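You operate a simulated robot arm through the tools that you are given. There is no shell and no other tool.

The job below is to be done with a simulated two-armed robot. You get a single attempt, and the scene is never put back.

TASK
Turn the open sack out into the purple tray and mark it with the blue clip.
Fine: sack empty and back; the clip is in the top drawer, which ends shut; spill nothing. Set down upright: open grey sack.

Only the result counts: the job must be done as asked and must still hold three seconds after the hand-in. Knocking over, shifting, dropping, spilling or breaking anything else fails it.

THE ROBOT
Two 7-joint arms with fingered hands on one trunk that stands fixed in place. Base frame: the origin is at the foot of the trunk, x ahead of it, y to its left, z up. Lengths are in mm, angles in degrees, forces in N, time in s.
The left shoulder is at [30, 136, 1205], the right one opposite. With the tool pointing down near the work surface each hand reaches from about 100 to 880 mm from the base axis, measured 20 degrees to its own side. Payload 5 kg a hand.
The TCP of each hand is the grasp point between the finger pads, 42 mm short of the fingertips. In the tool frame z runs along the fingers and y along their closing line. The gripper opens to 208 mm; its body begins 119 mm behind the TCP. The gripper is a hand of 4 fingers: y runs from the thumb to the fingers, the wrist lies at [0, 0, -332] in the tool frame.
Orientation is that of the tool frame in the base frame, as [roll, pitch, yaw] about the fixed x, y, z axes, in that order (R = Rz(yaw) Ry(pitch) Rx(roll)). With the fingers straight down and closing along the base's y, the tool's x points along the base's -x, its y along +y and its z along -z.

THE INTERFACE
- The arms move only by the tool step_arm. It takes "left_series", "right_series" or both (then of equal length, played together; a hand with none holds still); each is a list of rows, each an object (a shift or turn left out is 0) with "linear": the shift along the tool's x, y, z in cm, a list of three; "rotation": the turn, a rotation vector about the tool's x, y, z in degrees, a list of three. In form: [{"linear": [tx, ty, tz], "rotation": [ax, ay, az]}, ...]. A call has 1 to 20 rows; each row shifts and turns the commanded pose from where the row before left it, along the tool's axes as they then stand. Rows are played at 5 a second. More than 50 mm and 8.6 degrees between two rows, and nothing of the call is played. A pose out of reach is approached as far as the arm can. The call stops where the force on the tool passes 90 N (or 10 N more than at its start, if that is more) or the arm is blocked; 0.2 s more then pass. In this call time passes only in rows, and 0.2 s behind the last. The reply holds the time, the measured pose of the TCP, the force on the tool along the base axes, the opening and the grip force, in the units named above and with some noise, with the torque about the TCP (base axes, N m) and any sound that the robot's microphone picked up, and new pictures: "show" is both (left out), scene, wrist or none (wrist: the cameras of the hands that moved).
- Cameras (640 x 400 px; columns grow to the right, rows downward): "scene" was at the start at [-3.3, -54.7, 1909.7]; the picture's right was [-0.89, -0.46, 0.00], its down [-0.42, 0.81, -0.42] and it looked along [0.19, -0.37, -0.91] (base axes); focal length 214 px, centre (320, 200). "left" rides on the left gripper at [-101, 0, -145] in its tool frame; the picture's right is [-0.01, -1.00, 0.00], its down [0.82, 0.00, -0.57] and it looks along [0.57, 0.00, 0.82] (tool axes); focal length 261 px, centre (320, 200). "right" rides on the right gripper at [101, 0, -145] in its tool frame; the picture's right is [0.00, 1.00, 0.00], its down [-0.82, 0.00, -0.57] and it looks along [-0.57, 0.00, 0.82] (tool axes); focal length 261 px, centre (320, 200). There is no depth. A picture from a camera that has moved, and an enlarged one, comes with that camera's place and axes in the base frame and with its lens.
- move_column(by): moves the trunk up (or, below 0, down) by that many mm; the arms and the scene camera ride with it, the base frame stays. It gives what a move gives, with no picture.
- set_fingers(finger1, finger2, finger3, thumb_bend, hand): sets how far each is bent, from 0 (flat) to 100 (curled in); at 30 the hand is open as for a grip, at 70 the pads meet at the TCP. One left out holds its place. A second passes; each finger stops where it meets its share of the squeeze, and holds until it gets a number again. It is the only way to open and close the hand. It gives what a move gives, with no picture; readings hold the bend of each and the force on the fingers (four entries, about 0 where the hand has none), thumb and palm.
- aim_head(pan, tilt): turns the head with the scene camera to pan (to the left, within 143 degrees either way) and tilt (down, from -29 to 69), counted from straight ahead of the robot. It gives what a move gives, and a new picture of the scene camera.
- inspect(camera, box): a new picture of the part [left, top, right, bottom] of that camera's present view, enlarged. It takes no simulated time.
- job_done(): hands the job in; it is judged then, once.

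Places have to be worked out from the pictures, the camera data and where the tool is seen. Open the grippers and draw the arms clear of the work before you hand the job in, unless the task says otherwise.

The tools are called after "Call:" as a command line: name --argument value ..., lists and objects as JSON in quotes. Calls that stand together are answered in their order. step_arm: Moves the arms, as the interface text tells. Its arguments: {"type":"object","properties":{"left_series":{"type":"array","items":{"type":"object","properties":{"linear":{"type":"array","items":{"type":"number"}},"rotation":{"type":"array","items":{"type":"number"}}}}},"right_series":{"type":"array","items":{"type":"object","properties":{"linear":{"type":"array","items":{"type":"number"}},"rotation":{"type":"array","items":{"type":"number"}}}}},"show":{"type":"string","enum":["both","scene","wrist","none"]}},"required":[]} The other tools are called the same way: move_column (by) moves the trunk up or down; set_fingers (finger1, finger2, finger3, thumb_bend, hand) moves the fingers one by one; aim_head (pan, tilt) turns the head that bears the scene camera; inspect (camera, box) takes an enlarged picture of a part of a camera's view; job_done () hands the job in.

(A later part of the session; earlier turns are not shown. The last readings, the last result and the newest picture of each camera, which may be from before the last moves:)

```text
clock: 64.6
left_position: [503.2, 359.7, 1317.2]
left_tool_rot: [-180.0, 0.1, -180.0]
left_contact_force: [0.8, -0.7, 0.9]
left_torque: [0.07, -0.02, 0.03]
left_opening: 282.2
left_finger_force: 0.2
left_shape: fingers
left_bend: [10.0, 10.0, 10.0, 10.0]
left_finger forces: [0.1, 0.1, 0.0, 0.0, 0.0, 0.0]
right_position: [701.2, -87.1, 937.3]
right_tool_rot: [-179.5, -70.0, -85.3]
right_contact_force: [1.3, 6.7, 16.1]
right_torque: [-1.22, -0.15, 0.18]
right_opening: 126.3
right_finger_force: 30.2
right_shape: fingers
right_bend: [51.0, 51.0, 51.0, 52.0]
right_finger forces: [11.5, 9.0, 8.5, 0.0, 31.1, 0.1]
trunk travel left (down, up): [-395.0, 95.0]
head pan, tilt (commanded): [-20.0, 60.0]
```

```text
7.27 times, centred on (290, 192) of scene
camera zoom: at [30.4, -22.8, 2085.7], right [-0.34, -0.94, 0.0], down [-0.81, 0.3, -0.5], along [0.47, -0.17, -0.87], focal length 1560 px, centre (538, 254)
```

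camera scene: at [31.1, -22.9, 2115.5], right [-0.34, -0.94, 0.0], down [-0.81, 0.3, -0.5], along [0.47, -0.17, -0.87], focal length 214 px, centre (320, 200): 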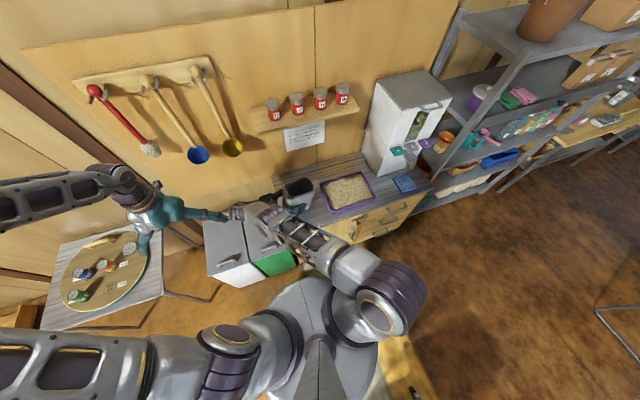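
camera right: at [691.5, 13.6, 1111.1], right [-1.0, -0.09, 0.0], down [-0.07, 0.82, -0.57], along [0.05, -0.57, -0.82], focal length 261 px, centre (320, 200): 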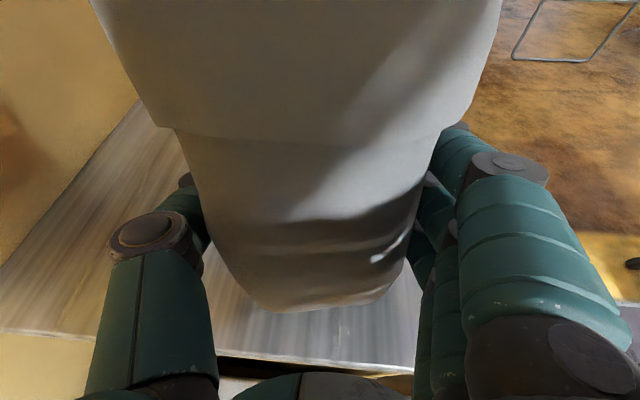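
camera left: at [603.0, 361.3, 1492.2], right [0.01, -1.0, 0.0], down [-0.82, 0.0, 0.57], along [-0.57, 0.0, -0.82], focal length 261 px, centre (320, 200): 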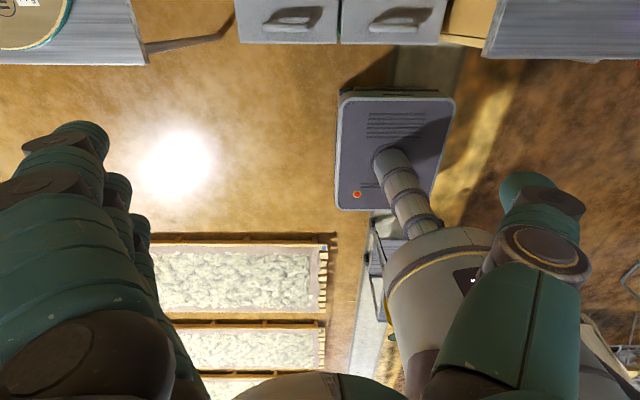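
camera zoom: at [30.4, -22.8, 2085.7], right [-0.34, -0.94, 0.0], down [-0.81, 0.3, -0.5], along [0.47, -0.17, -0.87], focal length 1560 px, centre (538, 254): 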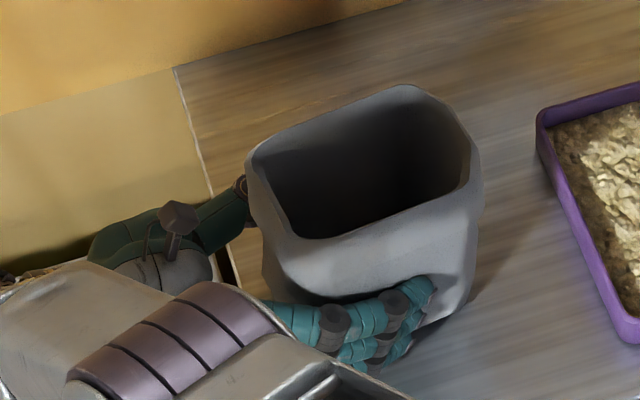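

The right bottom edge of the sack touched first (16 N, torque −1.2 N m), meaning it still leans about 5° to the right. I lift 20 mm and roll 5° further upright.

Call:
step_arm --right_series '[{"linear": [1.88, 0, -0.68]}, {"rotation": [0, 5, 0]}]' --show "wrist"

Call:
inspect --camera "scene" --box '[260, 165, 320, 220]'

```text
clock: 65.2
left_position: [503.4, 360.6, 1316.5]
left_tool_rot: [179.9, 0.0, 180.0]
left_contact_force: [0.5, 0.7, 0.6]
left_torque: [0.0, -0.02, 0.01]
left_opening: 282.2
left_finger_force: 0.0
left_shape: fingers
left_bend: [10.0, 10.0, 10.0, 10.0]
left_finger forces: [0.0, 0.0, 0.0, 0.0, 0.0, 0.1]
right_position: [702.0, -86.8, 957.1]
right_tool_rot: [180.0, -72.4, -85.1]
right_contact_force: [0.2, -0.5, -0.7]
right_torque: [0.06, 0.02, -0.03]
right_opening: 126.4
right_finger_force: 29.4
right_shape: fingers
right_bend: [51.0, 51.0, 51.0, 52.0]
right_finger forces: [9.9, 9.4, 9.2, 0.0, 28.8, 0.0]
trunk travel left (down, up): [-395.0, 95.0]
head pan, tilt (commanded): [-20.0, 60.0]
camera right: at [691.5, 19.9, 1097.1], right [-1.0, -0.09, 0.0], down [-0.07, 0.79, -0.61], along [0.06, -0.61, -0.79], focal length 261 px, centre (320, 200)
```

right: 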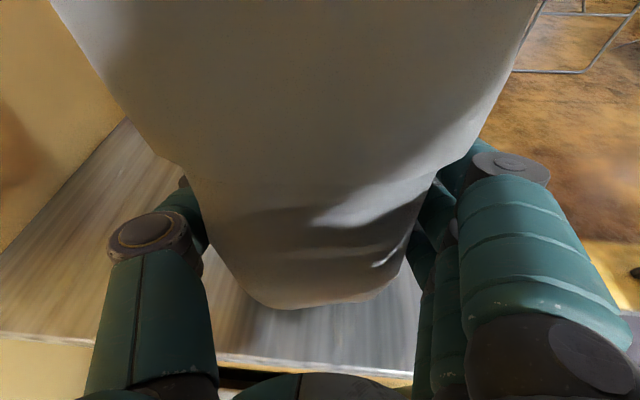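

```text
7.27 times, centred on (290, 192) of scene
camera zoom: at [31.3, -23.1, 2085.5], right [-0.34, -0.94, 0.0], down [-0.81, 0.3, -0.5], along [0.47, -0.17, -0.87], focal length 1560 px, centre (538, 254)
```

zoom: 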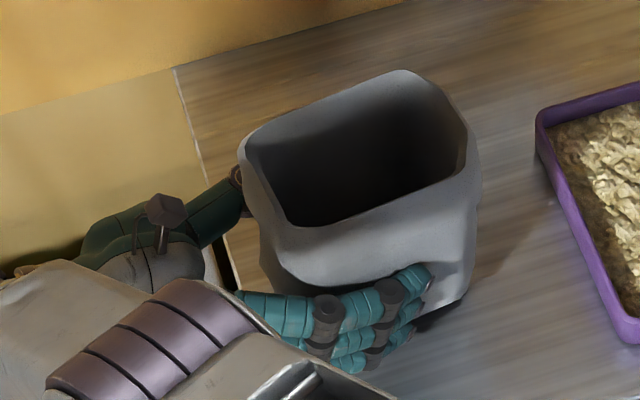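

The sack shifted slightly in the grip toward upright from that contact. I lower again by trunk, 20 mm, and use the contact torque to judge how flat its base is.

Call:
move_column --by -20

```text
clock: 65.9
left_position: [503.2, 358.7, 1296.8]
left_tool_rot: [180.0, 0.0, -179.8]
left_contact_force: [-0.1, -0.3, -0.6]
left_torque: [0.0, -0.04, 0.05]
left_opening: 282.3
left_finger_force: 0.1
left_shape: fingers
left_bend: [10.0, 10.0, 10.0, 10.0]
left_finger forces: [0.0, 0.0, 0.0, 0.0, 0.1, 0.0]
right_position: [702.2, -88.0, 936.7]
right_tool_rot: [-179.9, -72.3, -85.1]
right_contact_force: [1.3, 0.5, -0.6]
right_torque: [0.05, -0.02, 0.0]
right_opening: 126.6
right_finger_force: 28.7
right_shape: fingers
right_bend: [51.0, 51.0, 51.0, 52.0]
right_finger forces: [10.1, 9.5, 9.3, 0.0, 28.8, 0.0]
trunk travel left (down, up): [-375.0, 115.0]
head pan, tilt (commanded): [-20.0, 60.0]
```

No contact yet at z = 937, where it touched before. I lower 6 mm more.

Call:
move_column --by -6

```text
clock: 66.4
left_position: [503.4, 360.8, 1291.7]
left_tool_rot: [-180.0, 0.1, -179.9]
left_contact_force: [-0.1, -0.2, 0.8]
left_torque: [0.03, 0.01, 0.0]
left_opening: 282.1
left_finger_force: 0.0
left_shape: fingers
left_bend: [10.0, 10.0, 10.0, 10.0]
left_finger forces: [0.1, 0.1, 0.0, 0.0, 0.0, 0.1]
right_position: [702.8, -85.2, 932.3]
right_tool_rot: [-179.6, -72.5, -85.5]
right_contact_force: [-3.0, 5.2, 15.2]
right_torque: [-1.29, -0.39, -0.03]
right_opening: 126.4
right_finger_force: 31.1
right_shape: fingers
right_bend: [51.0, 51.0, 51.0, 52.0]
right_finger forces: [12.5, 9.9, 9.2, 0.0, 28.9, 0.0]
trunk travel left (down, up): [-369.0, 121.0]
head pan, tilt (commanded): [-20.0, 60.0]
```

The back-right bottom corner touches first, so it leans only about 2–3°. I press gently 4 mm lower to let the sack settle flat in the grip.

Call:
move_column --by -4

Call:
inspect --camera "scene" --box '[260, 165, 320, 220]'

Call:
inspect --camera "right" --box '[0, 0, 640, 400]'

```text
clock: 67.0
left_position: [501.2, 360.6, 1287.3]
left_tool_rot: [179.9, 0.1, -179.9]
left_contact_force: [0.2, -0.3, 0.0]
left_torque: [0.01, -0.01, -0.05]
left_opening: 282.1
left_finger_force: 0.0
left_shape: fingers
left_bend: [10.0, 10.0, 10.0, 10.0]
left_finger forces: [0.0, 0.1, 0.0, 0.0, 0.0, 0.0]
right_position: [702.4, -87.3, 929.4]
right_tool_rot: [-179.2, -72.6, -85.7]
right_contact_force: [-2.3, 11.6, 32.6]
right_torque: [-1.54, -0.28, 0.02]
right_opening: 126.6
right_finger_force: 31.9
right_shape: fingers
right_bend: [51.0, 51.0, 51.0, 52.0]
right_finger forces: [13.8, 9.6, 9.4, 0.0, 30.6, 0.1]
trunk travel left (down, up): [-365.0, 125.0]
head pan, tilt (commanded): [-20.0, 60.0]
```

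```text
7.27 times, centred on (290, 192) of scene
camera zoom: at [28.5, -21.9, 2055.8], right [-0.34, -0.94, 0.0], down [-0.81, 0.3, -0.5], along [0.47, -0.17, -0.87], focal length 1560 px, centre (538, 254)
```

zoom: 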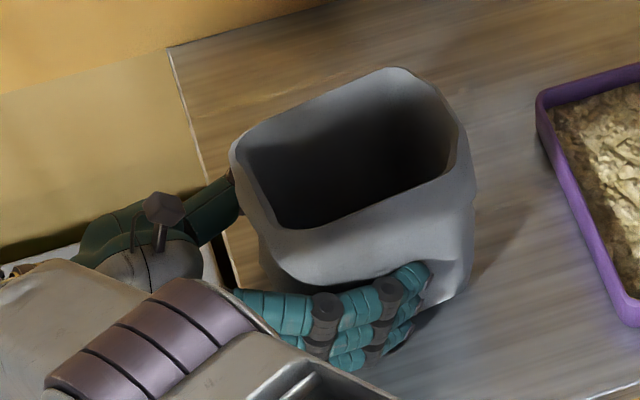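

```text
1.00 times, centred on (320, 200) of right (not enlarged: the box is as wide or as high as the picture)
camera zoom: at [690.9, 21.6, 1070.3], right [-1.0, -0.09, -0.01], down [-0.06, 0.79, -0.61], along [0.06, -0.61, -0.79], focal length 261 px, centre (320, 200)
```

zoom: 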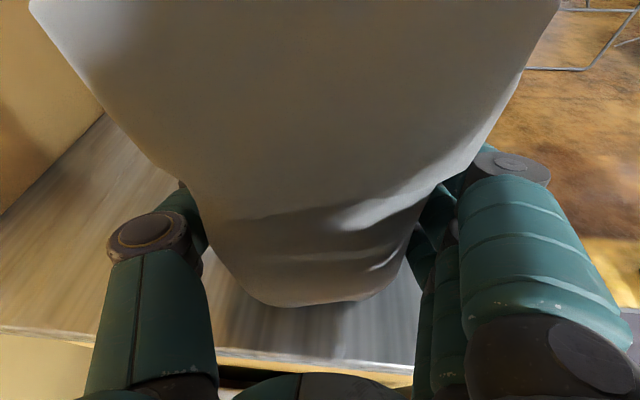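

The pressure has moved toward the base's middle, so the base is now nearly flat on the worktop. I take the pressure off by 3 mm and release the grip.

Call:
move_column --by 3

```text
clock: 67.5
left_position: [502.2, 360.0, 1290.2]
left_tool_rot: [-180.0, 0.2, -180.0]
left_contact_force: [-0.7, 0.5, -0.2]
left_torque: [0.0, -0.01, 0.01]
left_opening: 282.3
left_finger_force: 0.0
left_shape: fingers
left_bend: [10.0, 10.0, 10.0, 10.0]
left_finger forces: [0.0, 0.0, 0.0, 0.0, 0.1, 0.1]
right_position: [701.4, -85.6, 929.3]
right_tool_rot: [-179.7, -72.4, -85.2]
right_contact_force: [1.5, 9.0, 21.5]
right_torque: [-1.33, -0.76, 0.36]
right_opening: 126.4
right_finger_force: 30.7
right_shape: fingers
right_bend: [51.0, 51.0, 51.0, 52.0]
right_finger forces: [13.1, 8.5, 8.0, 0.1, 31.9, 0.0]
trunk travel left (down, up): [-368.0, 122.0]
head pan, tilt (commanded): [-20.0, 60.0]
```

Still 21 N on the hand; I raise 3 mm more.

Call:
move_column --by 3

```text
clock: 68.0
left_position: [504.5, 358.6, 1293.5]
left_tool_rot: [-179.9, 0.1, 179.9]
left_contact_force: [-0.5, -0.3, 0.9]
left_torque: [0.01, -0.02, 0.0]
left_opening: 282.3
left_finger_force: 0.0
left_shape: fingers
left_bend: [10.0, 10.0, 10.0, 10.0]
left_finger forces: [0.0, 0.0, 0.0, 0.1, 0.0, 0.0]
right_position: [702.2, -89.0, 931.8]
right_tool_rot: [179.7, -72.3, -84.6]
right_contact_force: [2.8, 2.3, 6.7]
right_torque: [-0.55, -0.76, 0.44]
right_opening: 126.9
right_finger_force: 30.1
right_shape: fingers
right_bend: [51.0, 51.0, 51.0, 52.0]
right_finger forces: [12.3, 8.6, 8.0, 0.1, 31.4, 0.0]
trunk travel left (down, up): [-371.0, 119.0]
head pan, tilt (commanded): [-20.0, 60.0]
```

Only 7 N remains. I now open the fingers gently in two stages.

Call:
set_fingers --hand "right" --finger1 48 --finger2 48 --finger3 48 --thumb_bend 49

Call:
set_fingers --hand "right" --finger1 38 --finger2 38 --finger3 38 --thumb_bend 38

Call:
inspect --camera "scene" --box '[260, 165, 320, 220]'

Call:
inspect --camera "right" --box '[0, 0, 640, 400]'

```text
clock: 69.0
left_position: [503.7, 360.3, 1293.3]
left_tool_rot: [180.0, 0.0, 180.0]
left_contact_force: [0.5, 0.2, -0.5]
left_torque: [-0.01, -0.03, 0.01]
left_opening: 282.3
left_finger_force: 0.1
left_shape: fingers
left_bend: [10.0, 10.0, 10.0, 10.0]
left_finger forces: [0.0, 0.0, 0.0, 0.0, 0.0, 0.0]
right_position: [702.2, -88.5, 933.0]
right_tool_rot: [180.0, -72.4, -85.0]
right_contact_force: [-0.2, 0.8, 0.3]
right_torque: [0.01, 0.02, -0.01]
right_opening: 131.1
right_finger_force: 1.8
right_shape: fingers
right_bend: [48.0, 48.0, 48.0, 49.0]
right_finger forces: [1.0, 0.3, 0.2, 0.0, 1.5, 0.0]
trunk travel left (down, up): [-371.0, 119.0]
head pan, tilt (commanded): [-20.0, 60.0]
```

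```text
clock: 70.0
left_position: [503.7, 359.1, 1293.3]
left_tool_rot: [180.0, 0.0, 180.0]
left_contact_force: [0.3, 0.6, -0.3]
left_torque: [0.04, -0.03, 0.01]
left_opening: 282.1
left_finger_force: 0.0
left_shape: fingers
left_bend: [10.0, 10.0, 10.0, 10.0]
left_finger forces: [0.0, 0.0, 0.0, 0.0, 0.0, 0.1]
right_position: [702.7, -87.1, 933.5]
right_tool_rot: [179.9, -72.5, -84.9]
right_contact_force: [0.1, 0.0, -0.2]
right_torque: [0.01, -0.01, -0.04]
right_opening: 182.4
right_finger_force: 0.0
right_shape: fingers
right_bend: [38.0, 38.0, 38.0, 38.0]
right_finger forces: [0.0, 0.1, 0.0, 0.1, 0.1, 0.0]
trunk travel left (down, up): [-371.0, 119.0]
head pan, tilt (commanded): [-20.0, 60.0]
```

```text
7.27 times, centred on (290, 192) of scene
camera zoom: at [31.7, -23.2, 2061.5], right [-0.34, -0.94, 0.0], down [-0.81, 0.3, -0.5], along [0.47, -0.17, -0.87], focal length 1560 px, centre (538, 254)
```

zoom: 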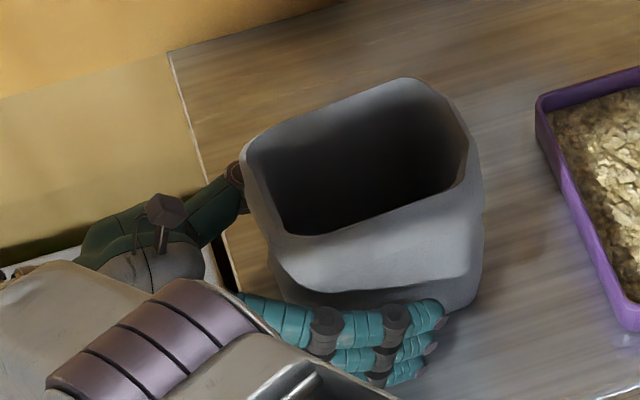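

```text
1.00 times, centred on (320, 200) of right (not enlarged: the box is as wide or as high as the picture)
camera zoom: at [691.7, 20.0, 1073.0], right [-1.0, -0.09, 0.0], down [-0.07, 0.79, -0.61], along [0.06, -0.61, -0.79], focal length 261 px, centre (320, 200)
```

zoom: 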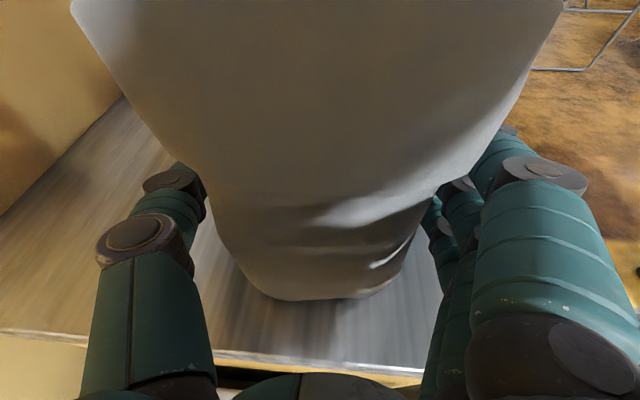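

The sack stands free and upright, within about 15 mm of its old spot. I open wider and raise the hand straight up off the sack with the trunk.

Call:
set_fingers --hand "right" --finger1 28 --finger2 28 --finger3 28 --thumb_bend 28

Call:
move_column --by 50

Call:
inspect --camera "scene" --box '[260, 165, 320, 220]'

Call:
inspect --camera "right" --box '[0, 0, 640, 400]'

```text
clock: 71.0
left_position: [504.6, 360.3, 1292.0]
left_tool_rot: [-179.9, 0.0, -180.0]
left_contact_force: [-0.6, -0.7, 0.5]
left_torque: [0.02, -0.03, 0.0]
left_opening: 282.1
left_finger_force: 0.0
left_shape: fingers
left_bend: [10.0, 10.0, 10.0, 10.0]
left_finger forces: [0.0, 0.0, 0.1, 0.0, 0.0, 0.1]
right_position: [701.5, -87.7, 933.1]
right_tool_rot: [179.8, -72.4, -84.9]
right_contact_force: [0.0, 0.1, -0.6]
right_torque: [0.01, -0.03, -0.02]
right_opening: 230.0
right_finger_force: 0.2
right_shape: fingers
right_bend: [28.0, 28.0, 28.0, 28.0]
right_finger forces: [0.0, 0.1, 0.1, 0.0, 0.0, 0.0]
trunk travel left (down, up): [-371.0, 119.0]
head pan, tilt (commanded): [-20.0, 60.0]
```

```text
clock: 71.9
left_position: [504.0, 359.7, 1342.1]
left_tool_rot: [180.0, 0.0, -180.0]
left_contact_force: [0.9, 0.3, -1.0]
left_torque: [0.02, 0.0, -0.01]
left_opening: 282.4
left_finger_force: 0.0
left_shape: fingers
left_bend: [10.0, 10.0, 10.0, 10.0]
left_finger forces: [0.1, 0.0, 0.1, 0.0, 0.0, 0.1]
right_position: [702.5, -87.4, 981.6]
right_tool_rot: [179.8, -72.5, -84.8]
right_contact_force: [0.0, -0.4, -0.1]
right_torque: [-0.06, 0.01, -0.02]
right_opening: 230.1
right_finger_force: 0.1
right_shape: fingers
right_bend: [28.0, 28.0, 28.0, 28.0]
right_finger forces: [0.0, 0.0, 0.0, 0.0, 0.0, 0.1]
trunk travel left (down, up): [-421.0, 69.0]
head pan, tilt (commanded): [-20.0, 60.0]
```

```text
7.27 times, centred on (290, 192) of scene
camera zoom: at [32.0, -23.0, 2111.3], right [-0.34, -0.94, 0.0], down [-0.81, 0.3, -0.5], along [0.47, -0.17, -0.87], focal length 1560 px, centre (538, 254)
```

zoom: 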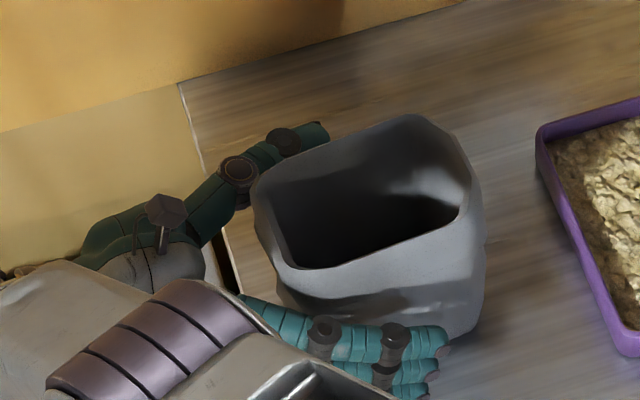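

```text
1.00 times, centred on (320, 200) of right (not enlarged: the box is as wide or as high as the picture)
camera zoom: at [691.6, 20.0, 1122.4], right [-1.0, -0.09, 0.0], down [-0.07, 0.79, -0.61], along [0.06, -0.61, -0.79], focal length 261 px, centre (320, 200)
```

zoom: 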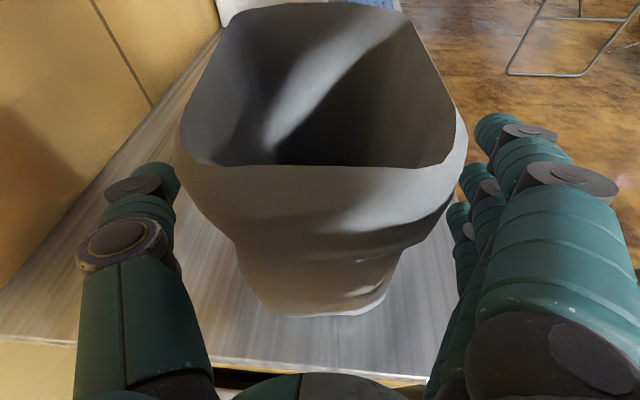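

The sack is empty, upright and untouched as the hand rises. I continue up clear of its rim, trunk first, then arm.

Call:
move_column --by 60

Call:
step_arm --right_series '[{"linear": [3.2, 0, -1.0]}, {"linear": [3.2, 0, -1.0]}, {"linear": [3.2, 0, -1.0]}, {"linear": [3.2, 0, -1.0]}]' --show "both"

```text
clock: 72.9
left_position: [504.0, 359.7, 1403.7]
left_tool_rot: [-180.0, 0.0, -180.0]
left_contact_force: [-0.3, 0.5, 0.3]
left_torque: [0.0, 0.04, -0.01]
left_opening: 282.2
left_finger_force: 0.1
left_shape: fingers
left_bend: [10.0, 10.0, 10.0, 10.0]
left_finger forces: [0.1, 0.0, 0.0, 0.1, 0.0, 0.0]
right_position: [701.9, -87.8, 1042.6]
right_tool_rot: [179.8, -72.3, -84.8]
right_contact_force: [0.2, 0.1, -0.2]
right_torque: [-0.04, 0.0, 0.01]
right_opening: 230.1
right_finger_force: 0.1
right_shape: fingers
right_bend: [28.0, 28.0, 28.0, 28.0]
right_finger forces: [0.0, 0.0, 0.0, 0.1, 0.0, 0.1]
trunk travel left (down, up): [-481.0, 9.0]
head pan, tilt (commanded): [-20.0, 60.0]
```

```text
clock: 73.9
left_position: [502.5, 359.8, 1403.4]
left_tool_rot: [180.0, 0.0, -180.0]
left_contact_force: [-0.6, 0.3, 0.5]
left_torque: [-0.01, -0.04, -0.01]
left_opening: 282.1
left_finger_force: 0.0
left_shape: fingers
left_bend: [10.0, 10.0, 10.0, 10.0]
left_finger forces: [0.0, 0.1, 0.0, 0.1, 0.0, 0.0]
right_position: [700.9, -89.3, 1176.6]
right_tool_rot: [179.9, -72.4, -85.0]
right_contact_force: [-0.8, -0.3, -0.4]
right_torque: [-0.17, -0.09, 0.15]
right_opening: 229.9
right_finger_force: 0.1
right_shape: fingers
right_bend: [28.0, 28.0, 28.0, 28.0]
right_finger forces: [0.0, 0.0, 0.0, 0.0, 0.1, 0.1]
trunk travel left (down, up): [-481.0, 9.0]
head pan, tilt (commanded): [-20.0, 60.0]
camera scene: at [30.4, -23.3, 2171.5], right [-0.34, -0.94, 0.0], down [-0.81, 0.3, -0.5], along [0.47, -0.17, -0.87], focal length 214 px, centre (320, 200)
camera right: at [690.2, 18.3, 1316.1], right [-1.0, -0.09, 0.0], down [-0.07, 0.79, -0.61], along [0.06, -0.61, -0.79], focal length 261 px, centre (320, 200)
```

scene: 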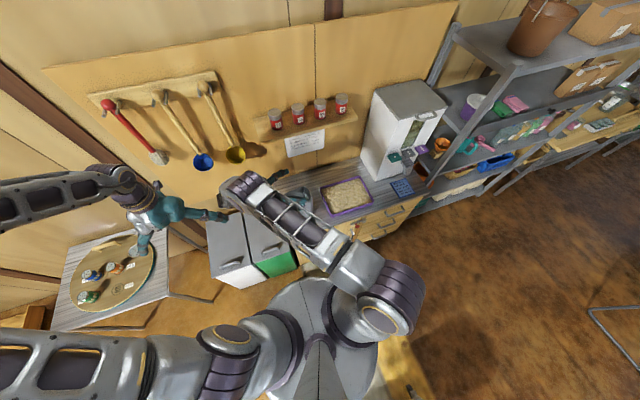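
right: 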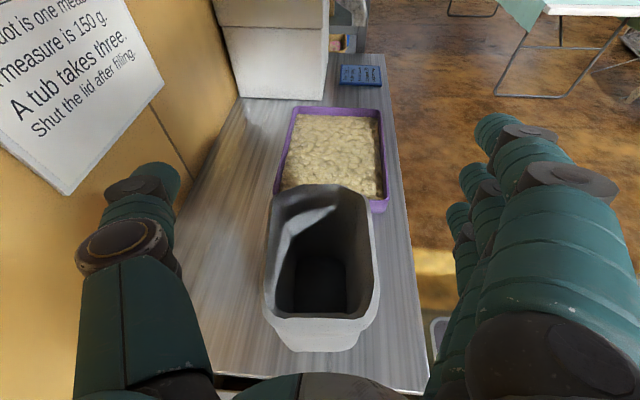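

A clean view: the sack is empty and upright, the tray full. I zoom to check for any spilled bits around the tray.

Call:
inspect --camera "right" --box '[200, 60, 440, 240]'

Call:
inspect --camera "right" --box '[220, 180, 430, 390]'

```text
2.22 times, centred on (320, 150) of right
camera zoom: at [690.2, 18.3, 1316.1], right [-1.0, -0.09, 0.0], down [-0.07, 0.79, -0.61], along [0.06, -0.61, -0.79], focal length 579 px, centre (320, 311)
```

zoom: 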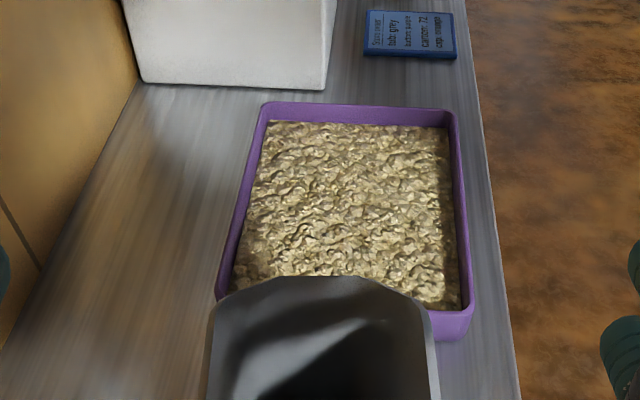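

```text
1.90 times, centred on (325, 285) of right
camera zoom: at [690.2, 18.3, 1316.1], right [-1.0, -0.09, 0.0], down [-0.07, 0.79, -0.61], along [0.06, -0.61, -0.79], focal length 496 px, centre (310, 38)
```

zoom: 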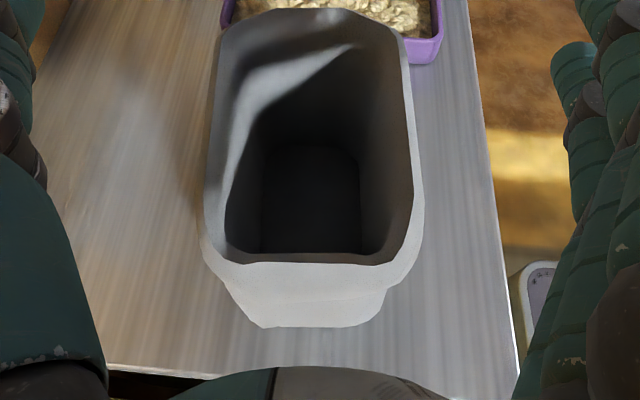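

Nothing is spilled and the sack's bottom is bare. I now draw the right hand back from the shelf side and rotate it back to pointing down, well above the sack.

Call:
step_arm --right_series '[{"linear": [0, 3, 0]}, {"linear": [0, 3, 0]}, {"linear": [0, 2, 0]}, {"rotation": [0, -4, 0]}, {"rotation": [0, -4, 0]}, {"rotation": [0, -4, 0]}, {"rotation": [0, -4, 0]}, {"rotation": [0, -4, 0]}, {"rotation": [0, -4, 0]}, {"rotation": [0, -4, 0]}, {"rotation": [0, -4, 0]}]' --show "both"

```text
clock: 76.3
left_position: [503.1, 358.9, 1404.2]
left_tool_rot: [-180.0, 0.0, -179.9]
left_contact_force: [-0.7, -1.0, 0.5]
left_torque: [0.07, -0.02, 0.0]
left_opening: 282.1
left_finger_force: 0.0
left_shape: fingers
left_bend: [10.0, 10.0, 10.0, 10.0]
left_finger forces: [0.0, 0.1, 0.0, 0.0, 0.0, 0.0]
right_position: [621.6, -95.5, 1177.2]
right_tool_rot: [-180.0, -40.3, -84.9]
right_contact_force: [-0.6, -0.3, 0.0]
right_torque: [-0.02, 0.0, 0.03]
right_opening: 230.1
right_finger_force: 0.0
right_shape: fingers
right_bend: [28.0, 28.0, 28.0, 28.0]
right_finger forces: [0.1, 0.0, 0.0, 0.1, 0.0, 0.0]
trunk travel left (down, up): [-481.0, 9.0]
head pan, tilt (commanded): [-20.0, 60.0]
camera scene: at [31.5, -24.7, 2171.5], right [-0.34, -0.94, 0.0], down [-0.81, 0.3, -0.5], along [0.47, -0.17, -0.87], focal length 214 px, centre (320, 200)
camera right: at [619.5, -78.8, 1352.7], right [-1.0, -0.08, 0.0], down [-0.08, 0.99, -0.09], along [0.01, -0.09, -1.0], focal length 261 px, centre (320, 200)
```

scene: 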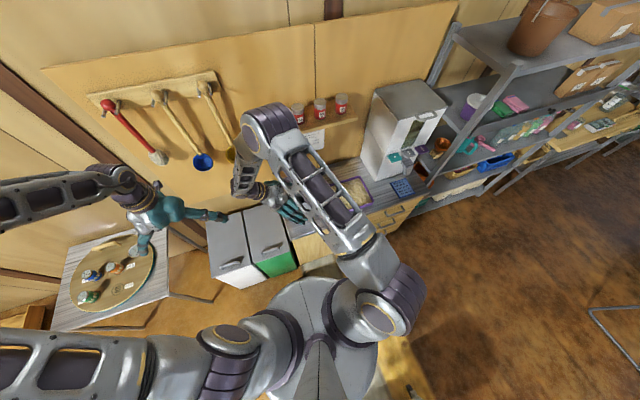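
right: 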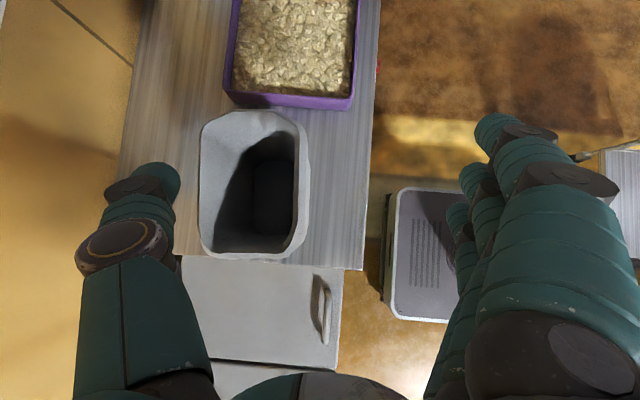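

From this straight-down view the sack's centre is about (697, −118) against (707, −134) at the start, which is close. I finish turning the right hand to point down and begin moving it toward the drawer side.

Call:
step_arm --right_series '[{"rotation": [0, -4, 0]}, {"rotation": [0, -4, 0]}, {"rotation": [0, -4, 0]}, {"rotation": [0, -4, 0]}, {"rotation": [0, -4, 0]}, {"rotation": [0, -4, 0]}, {"rotation": [0, -4, 0]}, {"rotation": [0, -4, 0]}, {"rotation": [0, -4, 0]}, {"rotation": [0, -4.3, 0]}, {"rotation": [0, 0, -5]}]' --show "both"

```text
clock: 78.7
left_position: [504.1, 360.9, 1401.8]
left_tool_rot: [-179.9, 0.0, -179.9]
left_contact_force: [-0.4, 1.1, 0.8]
left_torque: [0.01, 0.03, 0.0]
left_opening: 282.1
left_finger_force: 0.1
left_shape: fingers
left_bend: [10.0, 10.0, 10.0, 10.0]
left_finger forces: [0.1, 0.1, 0.0, 0.0, 0.0, 0.1]
right_position: [622.0, -93.6, 1178.5]
right_tool_rot: [-180.0, -0.1, -79.9]
right_contact_force: [-0.2, -0.9, -0.2]
right_torque: [-0.06, 0.01, -0.01]
right_opening: 230.1
right_finger_force: 0.0
right_shape: fingers
right_bend: [28.0, 28.0, 28.0, 28.0]
right_finger forces: [0.0, 0.0, 0.1, 0.0, 0.1, 0.0]
trunk travel left (down, up): [-481.0, 9.0]
head pan, tilt (commanded): [-20.0, 60.0]
camera scene: at [31.7, -22.2, 2171.5], right [-0.34, -0.94, 0.0], down [-0.81, 0.3, -0.5], along [0.47, -0.17, -0.87], focal length 214 px, centre (320, 200)
camera right: at [639.1, -193.1, 1322.5], right [-0.99, -0.17, 0.0], down [-0.14, 0.81, 0.57], along [-0.1, 0.56, -0.82], focal length 261 px, centre (320, 200)
```

scene: 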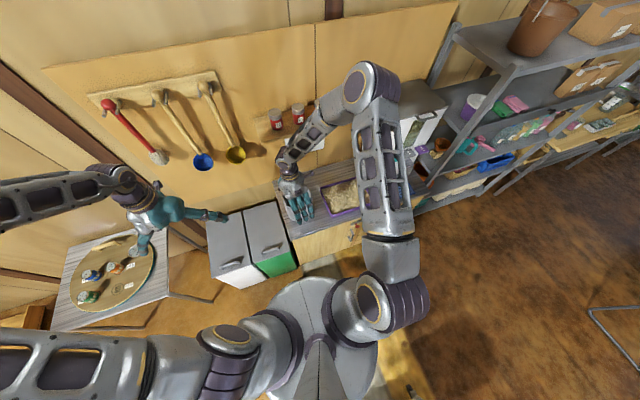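
right: 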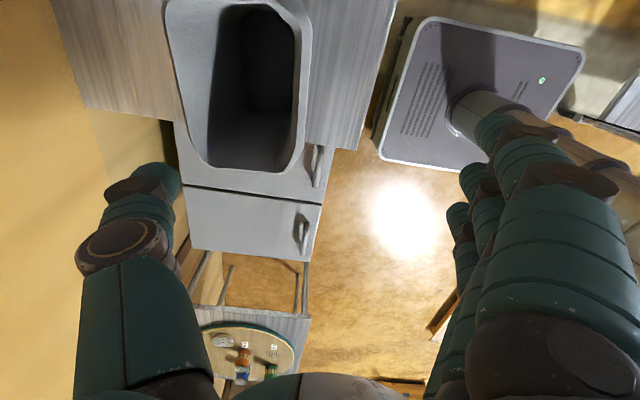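

The right hand points down above the sack with everything still. I square its yaw and carry it right, at z ≈ 1178, to in front of the drawers.

Call:
step_arm --right_series '[{"rotation": [0, 0, 5]}, {"rotation": [0, 0, 5]}, {"linear": [2.5, 2.5, 0]}, {"linear": [2.5, 2.5, 0]}, {"linear": [2.5, 2.5, 0]}, {"linear": [2.5, 2.5, 0]}, {"linear": [2.5, 2.5, 0]}, {"linear": [2.5, 2.5, 0]}, {"linear": [3.8, 0.4, 0]}, {"linear": [3.8, 0.4, 0]}, {"linear": [3.8, 0.4, 0]}, {"linear": [3.8, 0.4, 0]}, {"linear": [3.8, 0.4, 0]}, {"linear": [3.8, 0.4, 0]}, {"linear": [3.8, 0.4, 0]}, {"linear": [3.8, 0.4, 0]}, {"linear": [3.8, 0.4, 0]}, {"linear": [3.8, 0.4, 0]}]' --show "both"

```text
clock: 82.5
left_position: [505.8, 358.7, 1402.6]
left_tool_rot: [-179.9, 0.0, -180.0]
left_contact_force: [2.6, 0.8, -1.6]
left_torque: [-0.16, 0.4, -0.01]
left_opening: 282.2
left_finger_force: 0.1
left_shape: fingers
left_bend: [10.0, 10.0, 10.0, 10.0]
left_finger forces: [0.0, 0.1, 0.1, 0.0, 0.0, 0.0]
right_position: [428.1, -630.0, 1174.7]
right_tool_rot: [179.4, -0.3, -90.3]
right_contact_force: [-12.7, -8.6, -6.2]
right_torque: [1.25, -1.71, -0.04]
right_opening: 230.6
right_finger_force: 0.0
right_shape: fingers
right_bend: [28.0, 28.0, 28.0, 28.0]
right_finger forces: [0.0, 0.0, 0.1, 0.0, 0.0, 0.0]
trunk travel left (down, up): [-481.0, 9.0]
head pan, tilt (commanded): [-20.0, 60.0]
camera scene: at [34.0, -24.7, 2171.1], right [-0.34, -0.94, 0.0], down [-0.81, 0.3, -0.5], along [0.47, -0.17, -0.87], focal length 214 px, centre (320, 200)
camera right: at [427.3, -730.3, 1319.2], right [-1.0, 0.01, 0.01], down [0.01, 0.82, 0.57], along [0.0, 0.57, -0.82], focal length 261 px, centre (320, 200)
```

scene: 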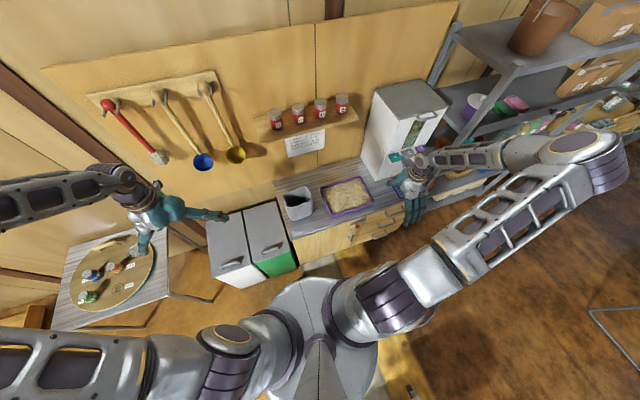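
right: 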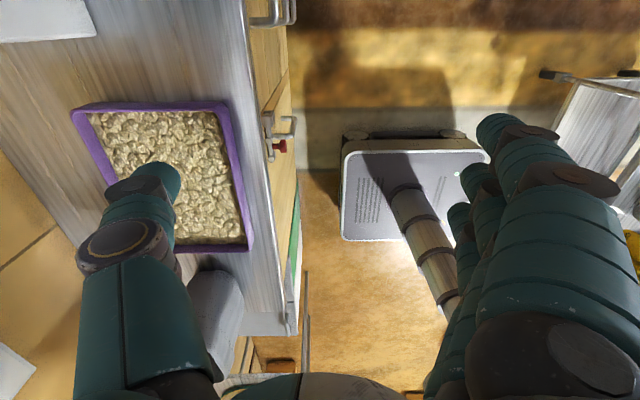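

The arm swung its elbow out again; I let it settle and ease back in x, then lower the trunk for the drawer work.

Call:
step_arm --right_series '[{"linear": [0, 0, 0]}, {"linear": [0, 2.5, 0]}, {"linear": [0, 2.5, 0]}, {"linear": [0, 0, 0]}]' --show "none"

Call:
move_column --by -200

Call:
aim_head --pan -50 --tilt 58

```text
clock: 83.5
left_position: [506.1, 358.7, 1401.8]
left_tool_rot: [180.0, -0.1, -179.9]
left_contact_force: [0.7, 0.1, -0.8]
left_torque: [-0.02, 0.17, -0.01]
left_opening: 282.4
left_finger_force: 0.1
left_shape: fingers
left_bend: [10.0, 10.0, 10.0, 10.0]
left_finger forces: [0.0, 0.1, 0.0, 0.0, 0.0, 0.0]
right_position: [385.1, -626.1, 1176.6]
right_tool_rot: [179.9, -0.2, -89.8]
right_contact_force: [0.4, 1.1, -0.9]
right_torque: [-0.03, 0.1, 0.03]
right_opening: 230.7
right_finger_force: 0.1
right_shape: fingers
right_bend: [28.0, 28.0, 28.0, 28.0]
right_finger forces: [0.0, 0.0, 0.1, 0.0, 0.1, 0.0]
trunk travel left (down, up): [-481.0, 9.0]
head pan, tilt (commanded): [-20.0, 60.0]
```

```text
clock: 85.7
left_position: [503.6, 358.4, 1204.5]
left_tool_rot: [-179.9, 0.0, 179.9]
left_contact_force: [0.1, -0.5, 0.6]
left_torque: [0.01, -0.04, 0.01]
left_opening: 282.5
left_finger_force: 0.0
left_shape: fingers
left_bend: [10.0, 10.0, 10.0, 10.0]
left_finger forces: [0.0, 0.1, 0.0, 0.1, 0.0, 0.0]
right_position: [382.6, -626.0, 977.4]
right_tool_rot: [180.0, -0.1, -89.9]
right_contact_force: [-0.2, 0.9, -0.2]
right_torque: [0.01, -0.02, 0.05]
right_opening: 230.6
right_finger_force: 0.0
right_shape: fingers
right_bend: [28.0, 28.0, 28.0, 28.0]
right_finger forces: [0.1, 0.0, 0.0, 0.0, 0.0, 0.0]
trunk travel left (down, up): [-281.0, 209.0]
head pan, tilt (commanded): [-20.0, 60.0]
```

```text
clock: 86.7
left_position: [503.7, 359.2, 1202.7]
left_tool_rot: [179.9, 0.0, -179.9]
left_contact_force: [-0.5, -0.4, 0.2]
left_torque: [0.0, 0.03, 0.0]
left_opening: 282.2
left_finger_force: 0.0
left_shape: fingers
left_bend: [10.0, 10.0, 10.0, 10.0]
left_finger forces: [0.0, 0.0, 0.0, 0.1, 0.1, 0.0]
right_position: [381.5, -625.8, 977.3]
right_tool_rot: [179.9, -0.1, -90.0]
right_contact_force: [0.0, 0.0, -0.2]
right_torque: [-0.01, -0.02, 0.01]
right_opening: 230.9
right_finger_force: 0.0
right_shape: fingers
right_bend: [28.0, 28.0, 28.0, 28.0]
right_finger forces: [0.1, 0.0, 0.0, 0.0, 0.1, 0.1]
trunk travel left (down, up): [-281.0, 209.0]
head pan, tilt (commanded): [-50.0, 58.0]
camera scene: at [13.1, -53.5, 1973.8], right [-0.77, -0.64, 0.0], down [-0.55, 0.65, -0.53], along [0.34, -0.41, -0.85], focal length 214 px, centre (320, 200)
```

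scene: 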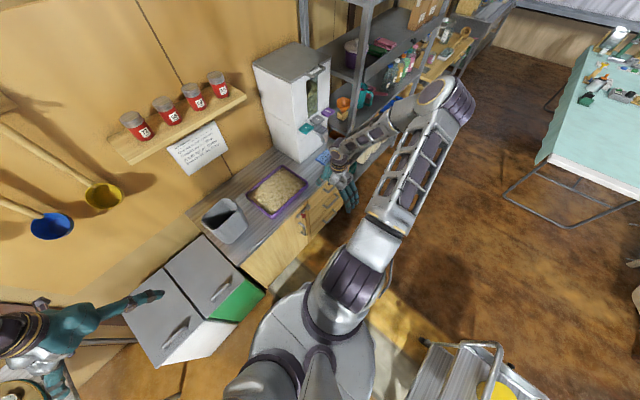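

The trunk is lowered and the view of the drawers is fair. I move the right hand in front of the top drawer's handle (y ≈ −797) and tilt it 55° so it points forward and down.

Call:
step_arm --right_series '[{"linear": [3.45, 0, 0]}, {"linear": [3.45, 0, 0]}, {"linear": [3.45, 0, 0]}, {"linear": [3.45, 0, 0]}, {"linear": [3.45, 0, 0]}, {"rotation": [5.5, 0, 0]}, {"rotation": [5.5, 0, 0]}, {"rotation": [5.5, 0, 0]}, {"rotation": [5.5, 0, 0]}, {"rotation": [5.5, 0, 0]}, {"rotation": [5.5, 0, 0]}, {"rotation": [5.5, 0, 0]}, {"rotation": [5.5, 0, 0]}, {"rotation": [5.5, 0, 0]}, {"rotation": [5.5, 0, 0]}]' --show "both"

```text
clock: 89.8
left_position: [501.6, 359.3, 1204.2]
left_tool_rot: [180.0, 0.1, -179.8]
left_contact_force: [-1.6, -0.2, 0.6]
left_torque: [0.07, -0.1, 0.0]
left_opening: 282.2
left_finger_force: 0.0
left_shape: fingers
left_bend: [10.0, 10.0, 10.0, 10.0]
left_finger forces: [0.0, 0.1, 0.1, 0.0, 0.0, 0.0]
right_position: [382.6, -660.7, 977.5]
right_tool_rot: [-130.3, -0.2, -90.1]
right_contact_force: [-0.6, -0.7, -0.7]
right_torque: [0.02, 0.08, 0.02]
right_opening: 230.9
right_finger_force: 0.0
right_shape: fingers
right_bend: [28.0, 28.0, 28.0, 28.0]
right_finger forces: [0.0, 0.0, 0.0, 0.0, 0.0, 0.0]
right hand out of reach, approached as far as the arm can: row 2, 3, 4, 5, 8
trunk travel left (down, up): [-281.0, 209.0]
head pan, tilt (commanded): [-50.0, 58.0]
camera scene: at [11.3, -54.3, 1973.8], right [-0.77, -0.64, 0.0], down [-0.55, 0.65, -0.53], along [0.34, -0.41, -0.85], focal length 214 px, centre (320, 200)
camera right: at [271.3, -761.1, 1072.3], right [-0.65, 0.0, -0.76], down [-0.43, 0.82, 0.37], along [0.63, 0.57, -0.53], focal length 261 px, centre (320, 200)
```

scene: 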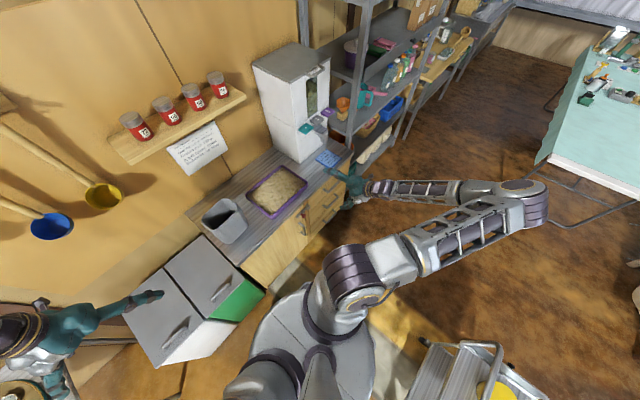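
right: 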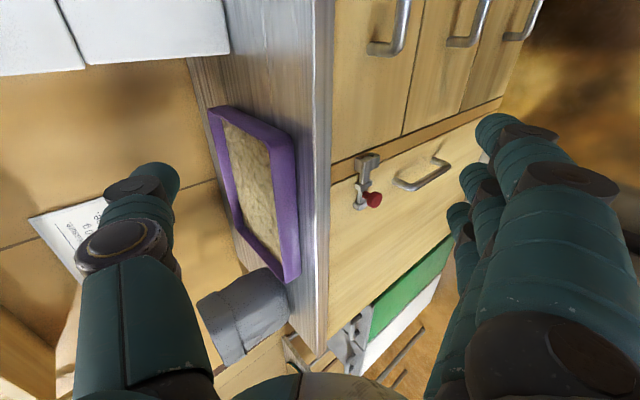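

The arm got only to y = −661 while vertical, but the tilt (50°) was reached and all three handles are in view. I try again to move right now that the hand is tilted.

Call:
step_arm --right_series '[{"linear": [3, 0, 0]}, {"linear": [3, 0, 0]}, {"linear": [3, 0, 0]}, {"linear": [3, 0, 0]}]' --show "both"

```text
clock: 90.8
left_position: [505.0, 358.4, 1203.8]
left_tool_rot: [-180.0, 0.0, -179.9]
left_contact_force: [-0.2, -0.7, -0.2]
left_torque: [0.06, 0.05, -0.01]
left_opening: 282.2
left_finger_force: 0.0
left_shape: fingers
left_bend: [10.0, 10.0, 10.0, 10.0]
left_finger forces: [0.1, 0.1, 0.0, 0.0, 0.0, 0.0]
right_position: [383.7, -780.2, 974.4]
right_tool_rot: [-130.6, -0.1, -90.1]
right_contact_force: [-0.4, 0.1, 0.2]
right_torque: [0.01, -0.1, 0.02]
right_opening: 230.9
right_finger_force: 0.1
right_shape: fingers
right_bend: [28.0, 28.0, 28.0, 28.0]
right_finger forces: [0.0, 0.0, 0.0, 0.0, 0.1, 0.1]
trunk travel left (down, up): [-281.0, 209.0]
head pan, tilt (commanded): [-50.0, 58.0]
camera scene: at [14.0, -54.6, 1973.8], right [-0.77, -0.64, 0.0], down [-0.55, 0.65, -0.53], along [0.34, -0.41, -0.85], focal length 214 px, centre (320, 200)
camera right: at [271.3, -880.7, 1070.3], right [-0.65, 0.0, -0.76], down [-0.43, 0.82, 0.37], along [0.63, 0.57, -0.53], focal length 261 px, centre (320, 200)
```

scene: 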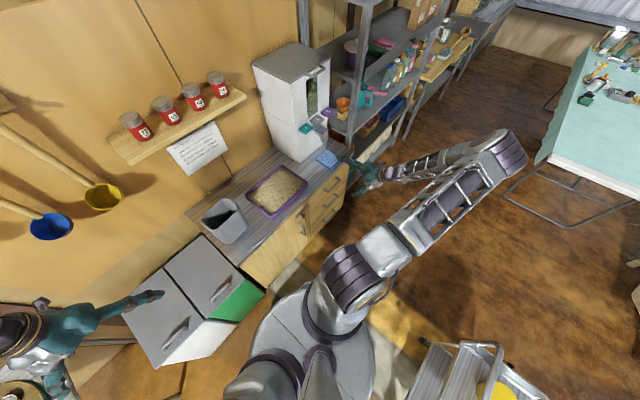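
right: 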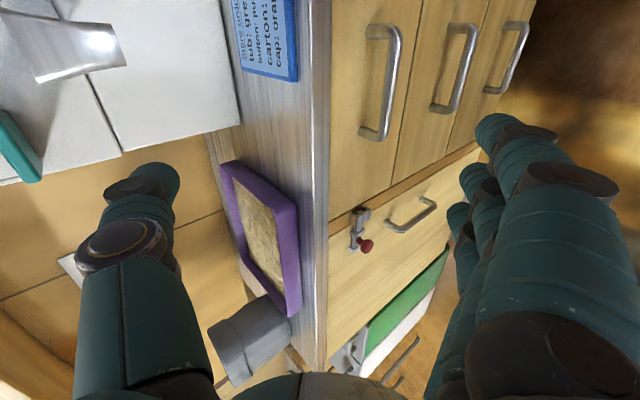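

The hand is at y = −780 with the top handle well in view. I zoom both cameras on it to fix its position.

Call:
inspect --camera "right" --box '[330, 0, 490, 160]'

Call:
inspect --camera "scene" --box '[290, 140, 390, 240]'

```text
2.50 times, centred on (410, 80) of right
camera zoom: at [271.3, -880.7, 1070.3], right [-0.65, 0.0, -0.76], down [-0.43, 0.82, 0.37], along [0.63, 0.57, -0.53], focal length 652 px, centre (95, 500)
```

zoom: 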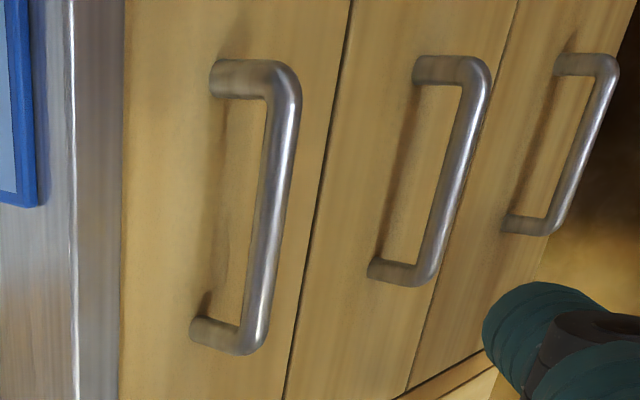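

```text
4.00 times, centred on (340, 190) of scene
camera zoom: at [14.0, -54.6, 1973.8], right [-0.77, -0.64, 0.0], down [-0.55, 0.65, -0.53], along [0.34, -0.41, -0.85], focal length 858 px, centre (240, 240)
```

zoom: 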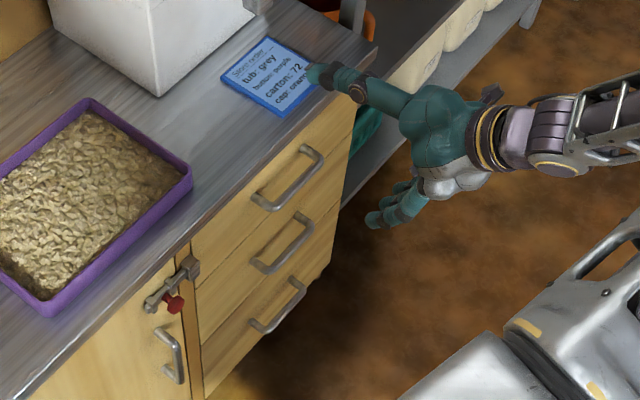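

The top handle's bar runs from about y −718 to −863 at x ≈ 508, z ≈ 742, standing 35 mm off the drawer front. Before lowering the trunk more I check what is around the left arm.

Call:
aim_head --pan 45 --tilt 45

```text
clock: 92.6
left_position: [503.7, 359.1, 1203.5]
left_tool_rot: [180.0, 0.1, -180.0]
left_contact_force: [0.2, 0.2, 0.5]
left_torque: [0.01, 0.0, 0.01]
left_opening: 282.0
left_finger_force: 0.0
left_shape: fingers
left_bend: [10.0, 10.0, 10.0, 10.0]
left_finger forces: [0.1, 0.1, 0.0, 0.0, 0.0, 0.1]
right_position: [383.1, -779.7, 976.4]
right_tool_rot: [-130.6, -0.3, -90.0]
right_contact_force: [-0.1, 0.9, 0.5]
right_torque: [-0.01, 0.0, -0.03]
right_opening: 231.1
right_finger_force: 0.0
right_shape: fingers
right_bend: [28.0, 28.0, 28.0, 28.0]
right_finger forces: [0.0, 0.1, 0.0, 0.0, 0.1, 0.1]
trunk travel left (down, up): [-281.0, 209.0]
head pan, tilt (commanded): [45.0, 45.0]
camera scene: at [26.3, 56.6, 1990.9], right [0.71, -0.71, 0.0], down [-0.5, -0.5, -0.71], along [0.5, 0.5, -0.71], focal length 214 px, centre (320, 200)
```

scene: 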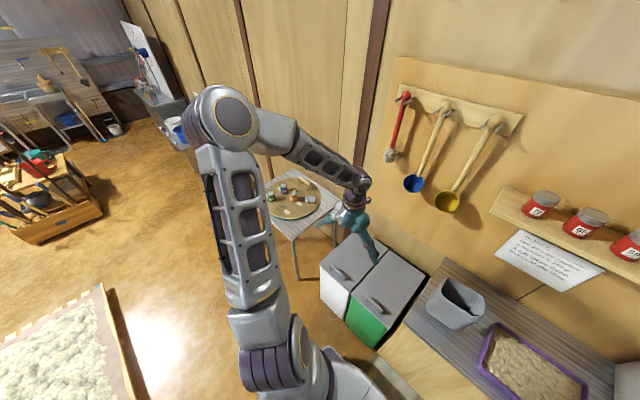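

The left arm is high and clear of everything, so I lower the trunk 150 mm and look back at the drawers.

Call:
move_column --by -150

Call:
aim_head --pan -50 --tilt 55

```text
clock: 94.3
left_position: [504.7, 358.3, 1053.7]
left_tool_rot: [180.0, -0.1, 179.9]
left_contact_force: [-0.6, 0.0, -0.1]
left_torque: [-0.03, 0.04, 0.01]
left_opening: 282.2
left_finger_force: 0.1
left_shape: fingers
left_bend: [10.0, 10.0, 10.0, 10.0]
left_finger forces: [0.0, 0.0, 0.0, 0.0, 0.0, 0.0]
right_position: [382.5, -780.3, 827.8]
right_tool_rot: [-130.5, -0.2, -90.2]
right_contact_force: [0.5, 0.0, 0.0]
right_torque: [-0.03, -0.01, 0.01]
right_opening: 230.7
right_finger_force: 0.0
right_shape: fingers
right_bend: [28.0, 28.0, 28.0, 28.0]
right_finger forces: [0.1, 0.1, 0.0, 0.1, 0.1, 0.0]
trunk travel left (down, up): [-131.0, 359.0]
head pan, tilt (commanded): [45.0, 45.0]
```

```text
clock: 96.0
left_position: [504.4, 358.1, 1052.7]
left_tool_rot: [-180.0, 0.0, -180.0]
left_contact_force: [-0.2, -0.4, -0.2]
left_torque: [0.01, 0.0, -0.02]
left_opening: 282.0
left_finger_force: 0.0
left_shape: fingers
left_bend: [10.0, 10.0, 10.0, 10.0]
left_finger forces: [0.0, 0.0, 0.0, 0.1, 0.0, 0.0]
right_position: [382.9, -779.9, 826.9]
right_tool_rot: [-130.4, -0.2, -90.1]
right_contact_force: [0.0, 0.4, 0.0]
right_torque: [-0.01, 0.01, 0.02]
right_opening: 231.0
right_finger_force: 0.1
right_shape: fingers
right_bend: [28.0, 28.0, 28.0, 28.0]
right_finger forces: [0.1, 0.0, 0.0, 0.0, 0.0, 0.1]
trunk travel left (down, up): [-131.0, 359.0]
head pan, tilt (commanded): [-50.0, 55.0]
camera scene: at [15.1, -56.0, 1827.5], right [-0.77, -0.64, 0.0], down [-0.53, 0.63, -0.57], along [0.37, -0.44, -0.82], focal length 214 px, centre (320, 200)
```

scene: 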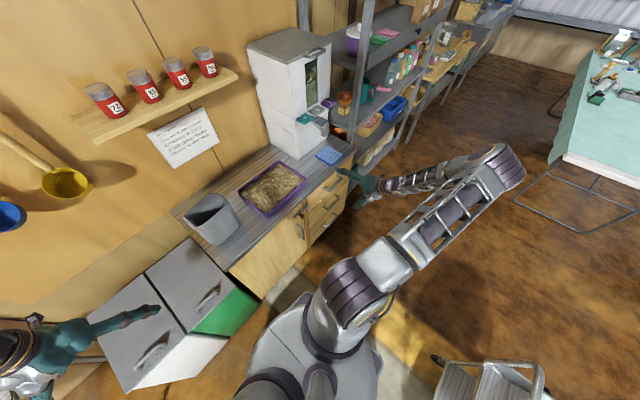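

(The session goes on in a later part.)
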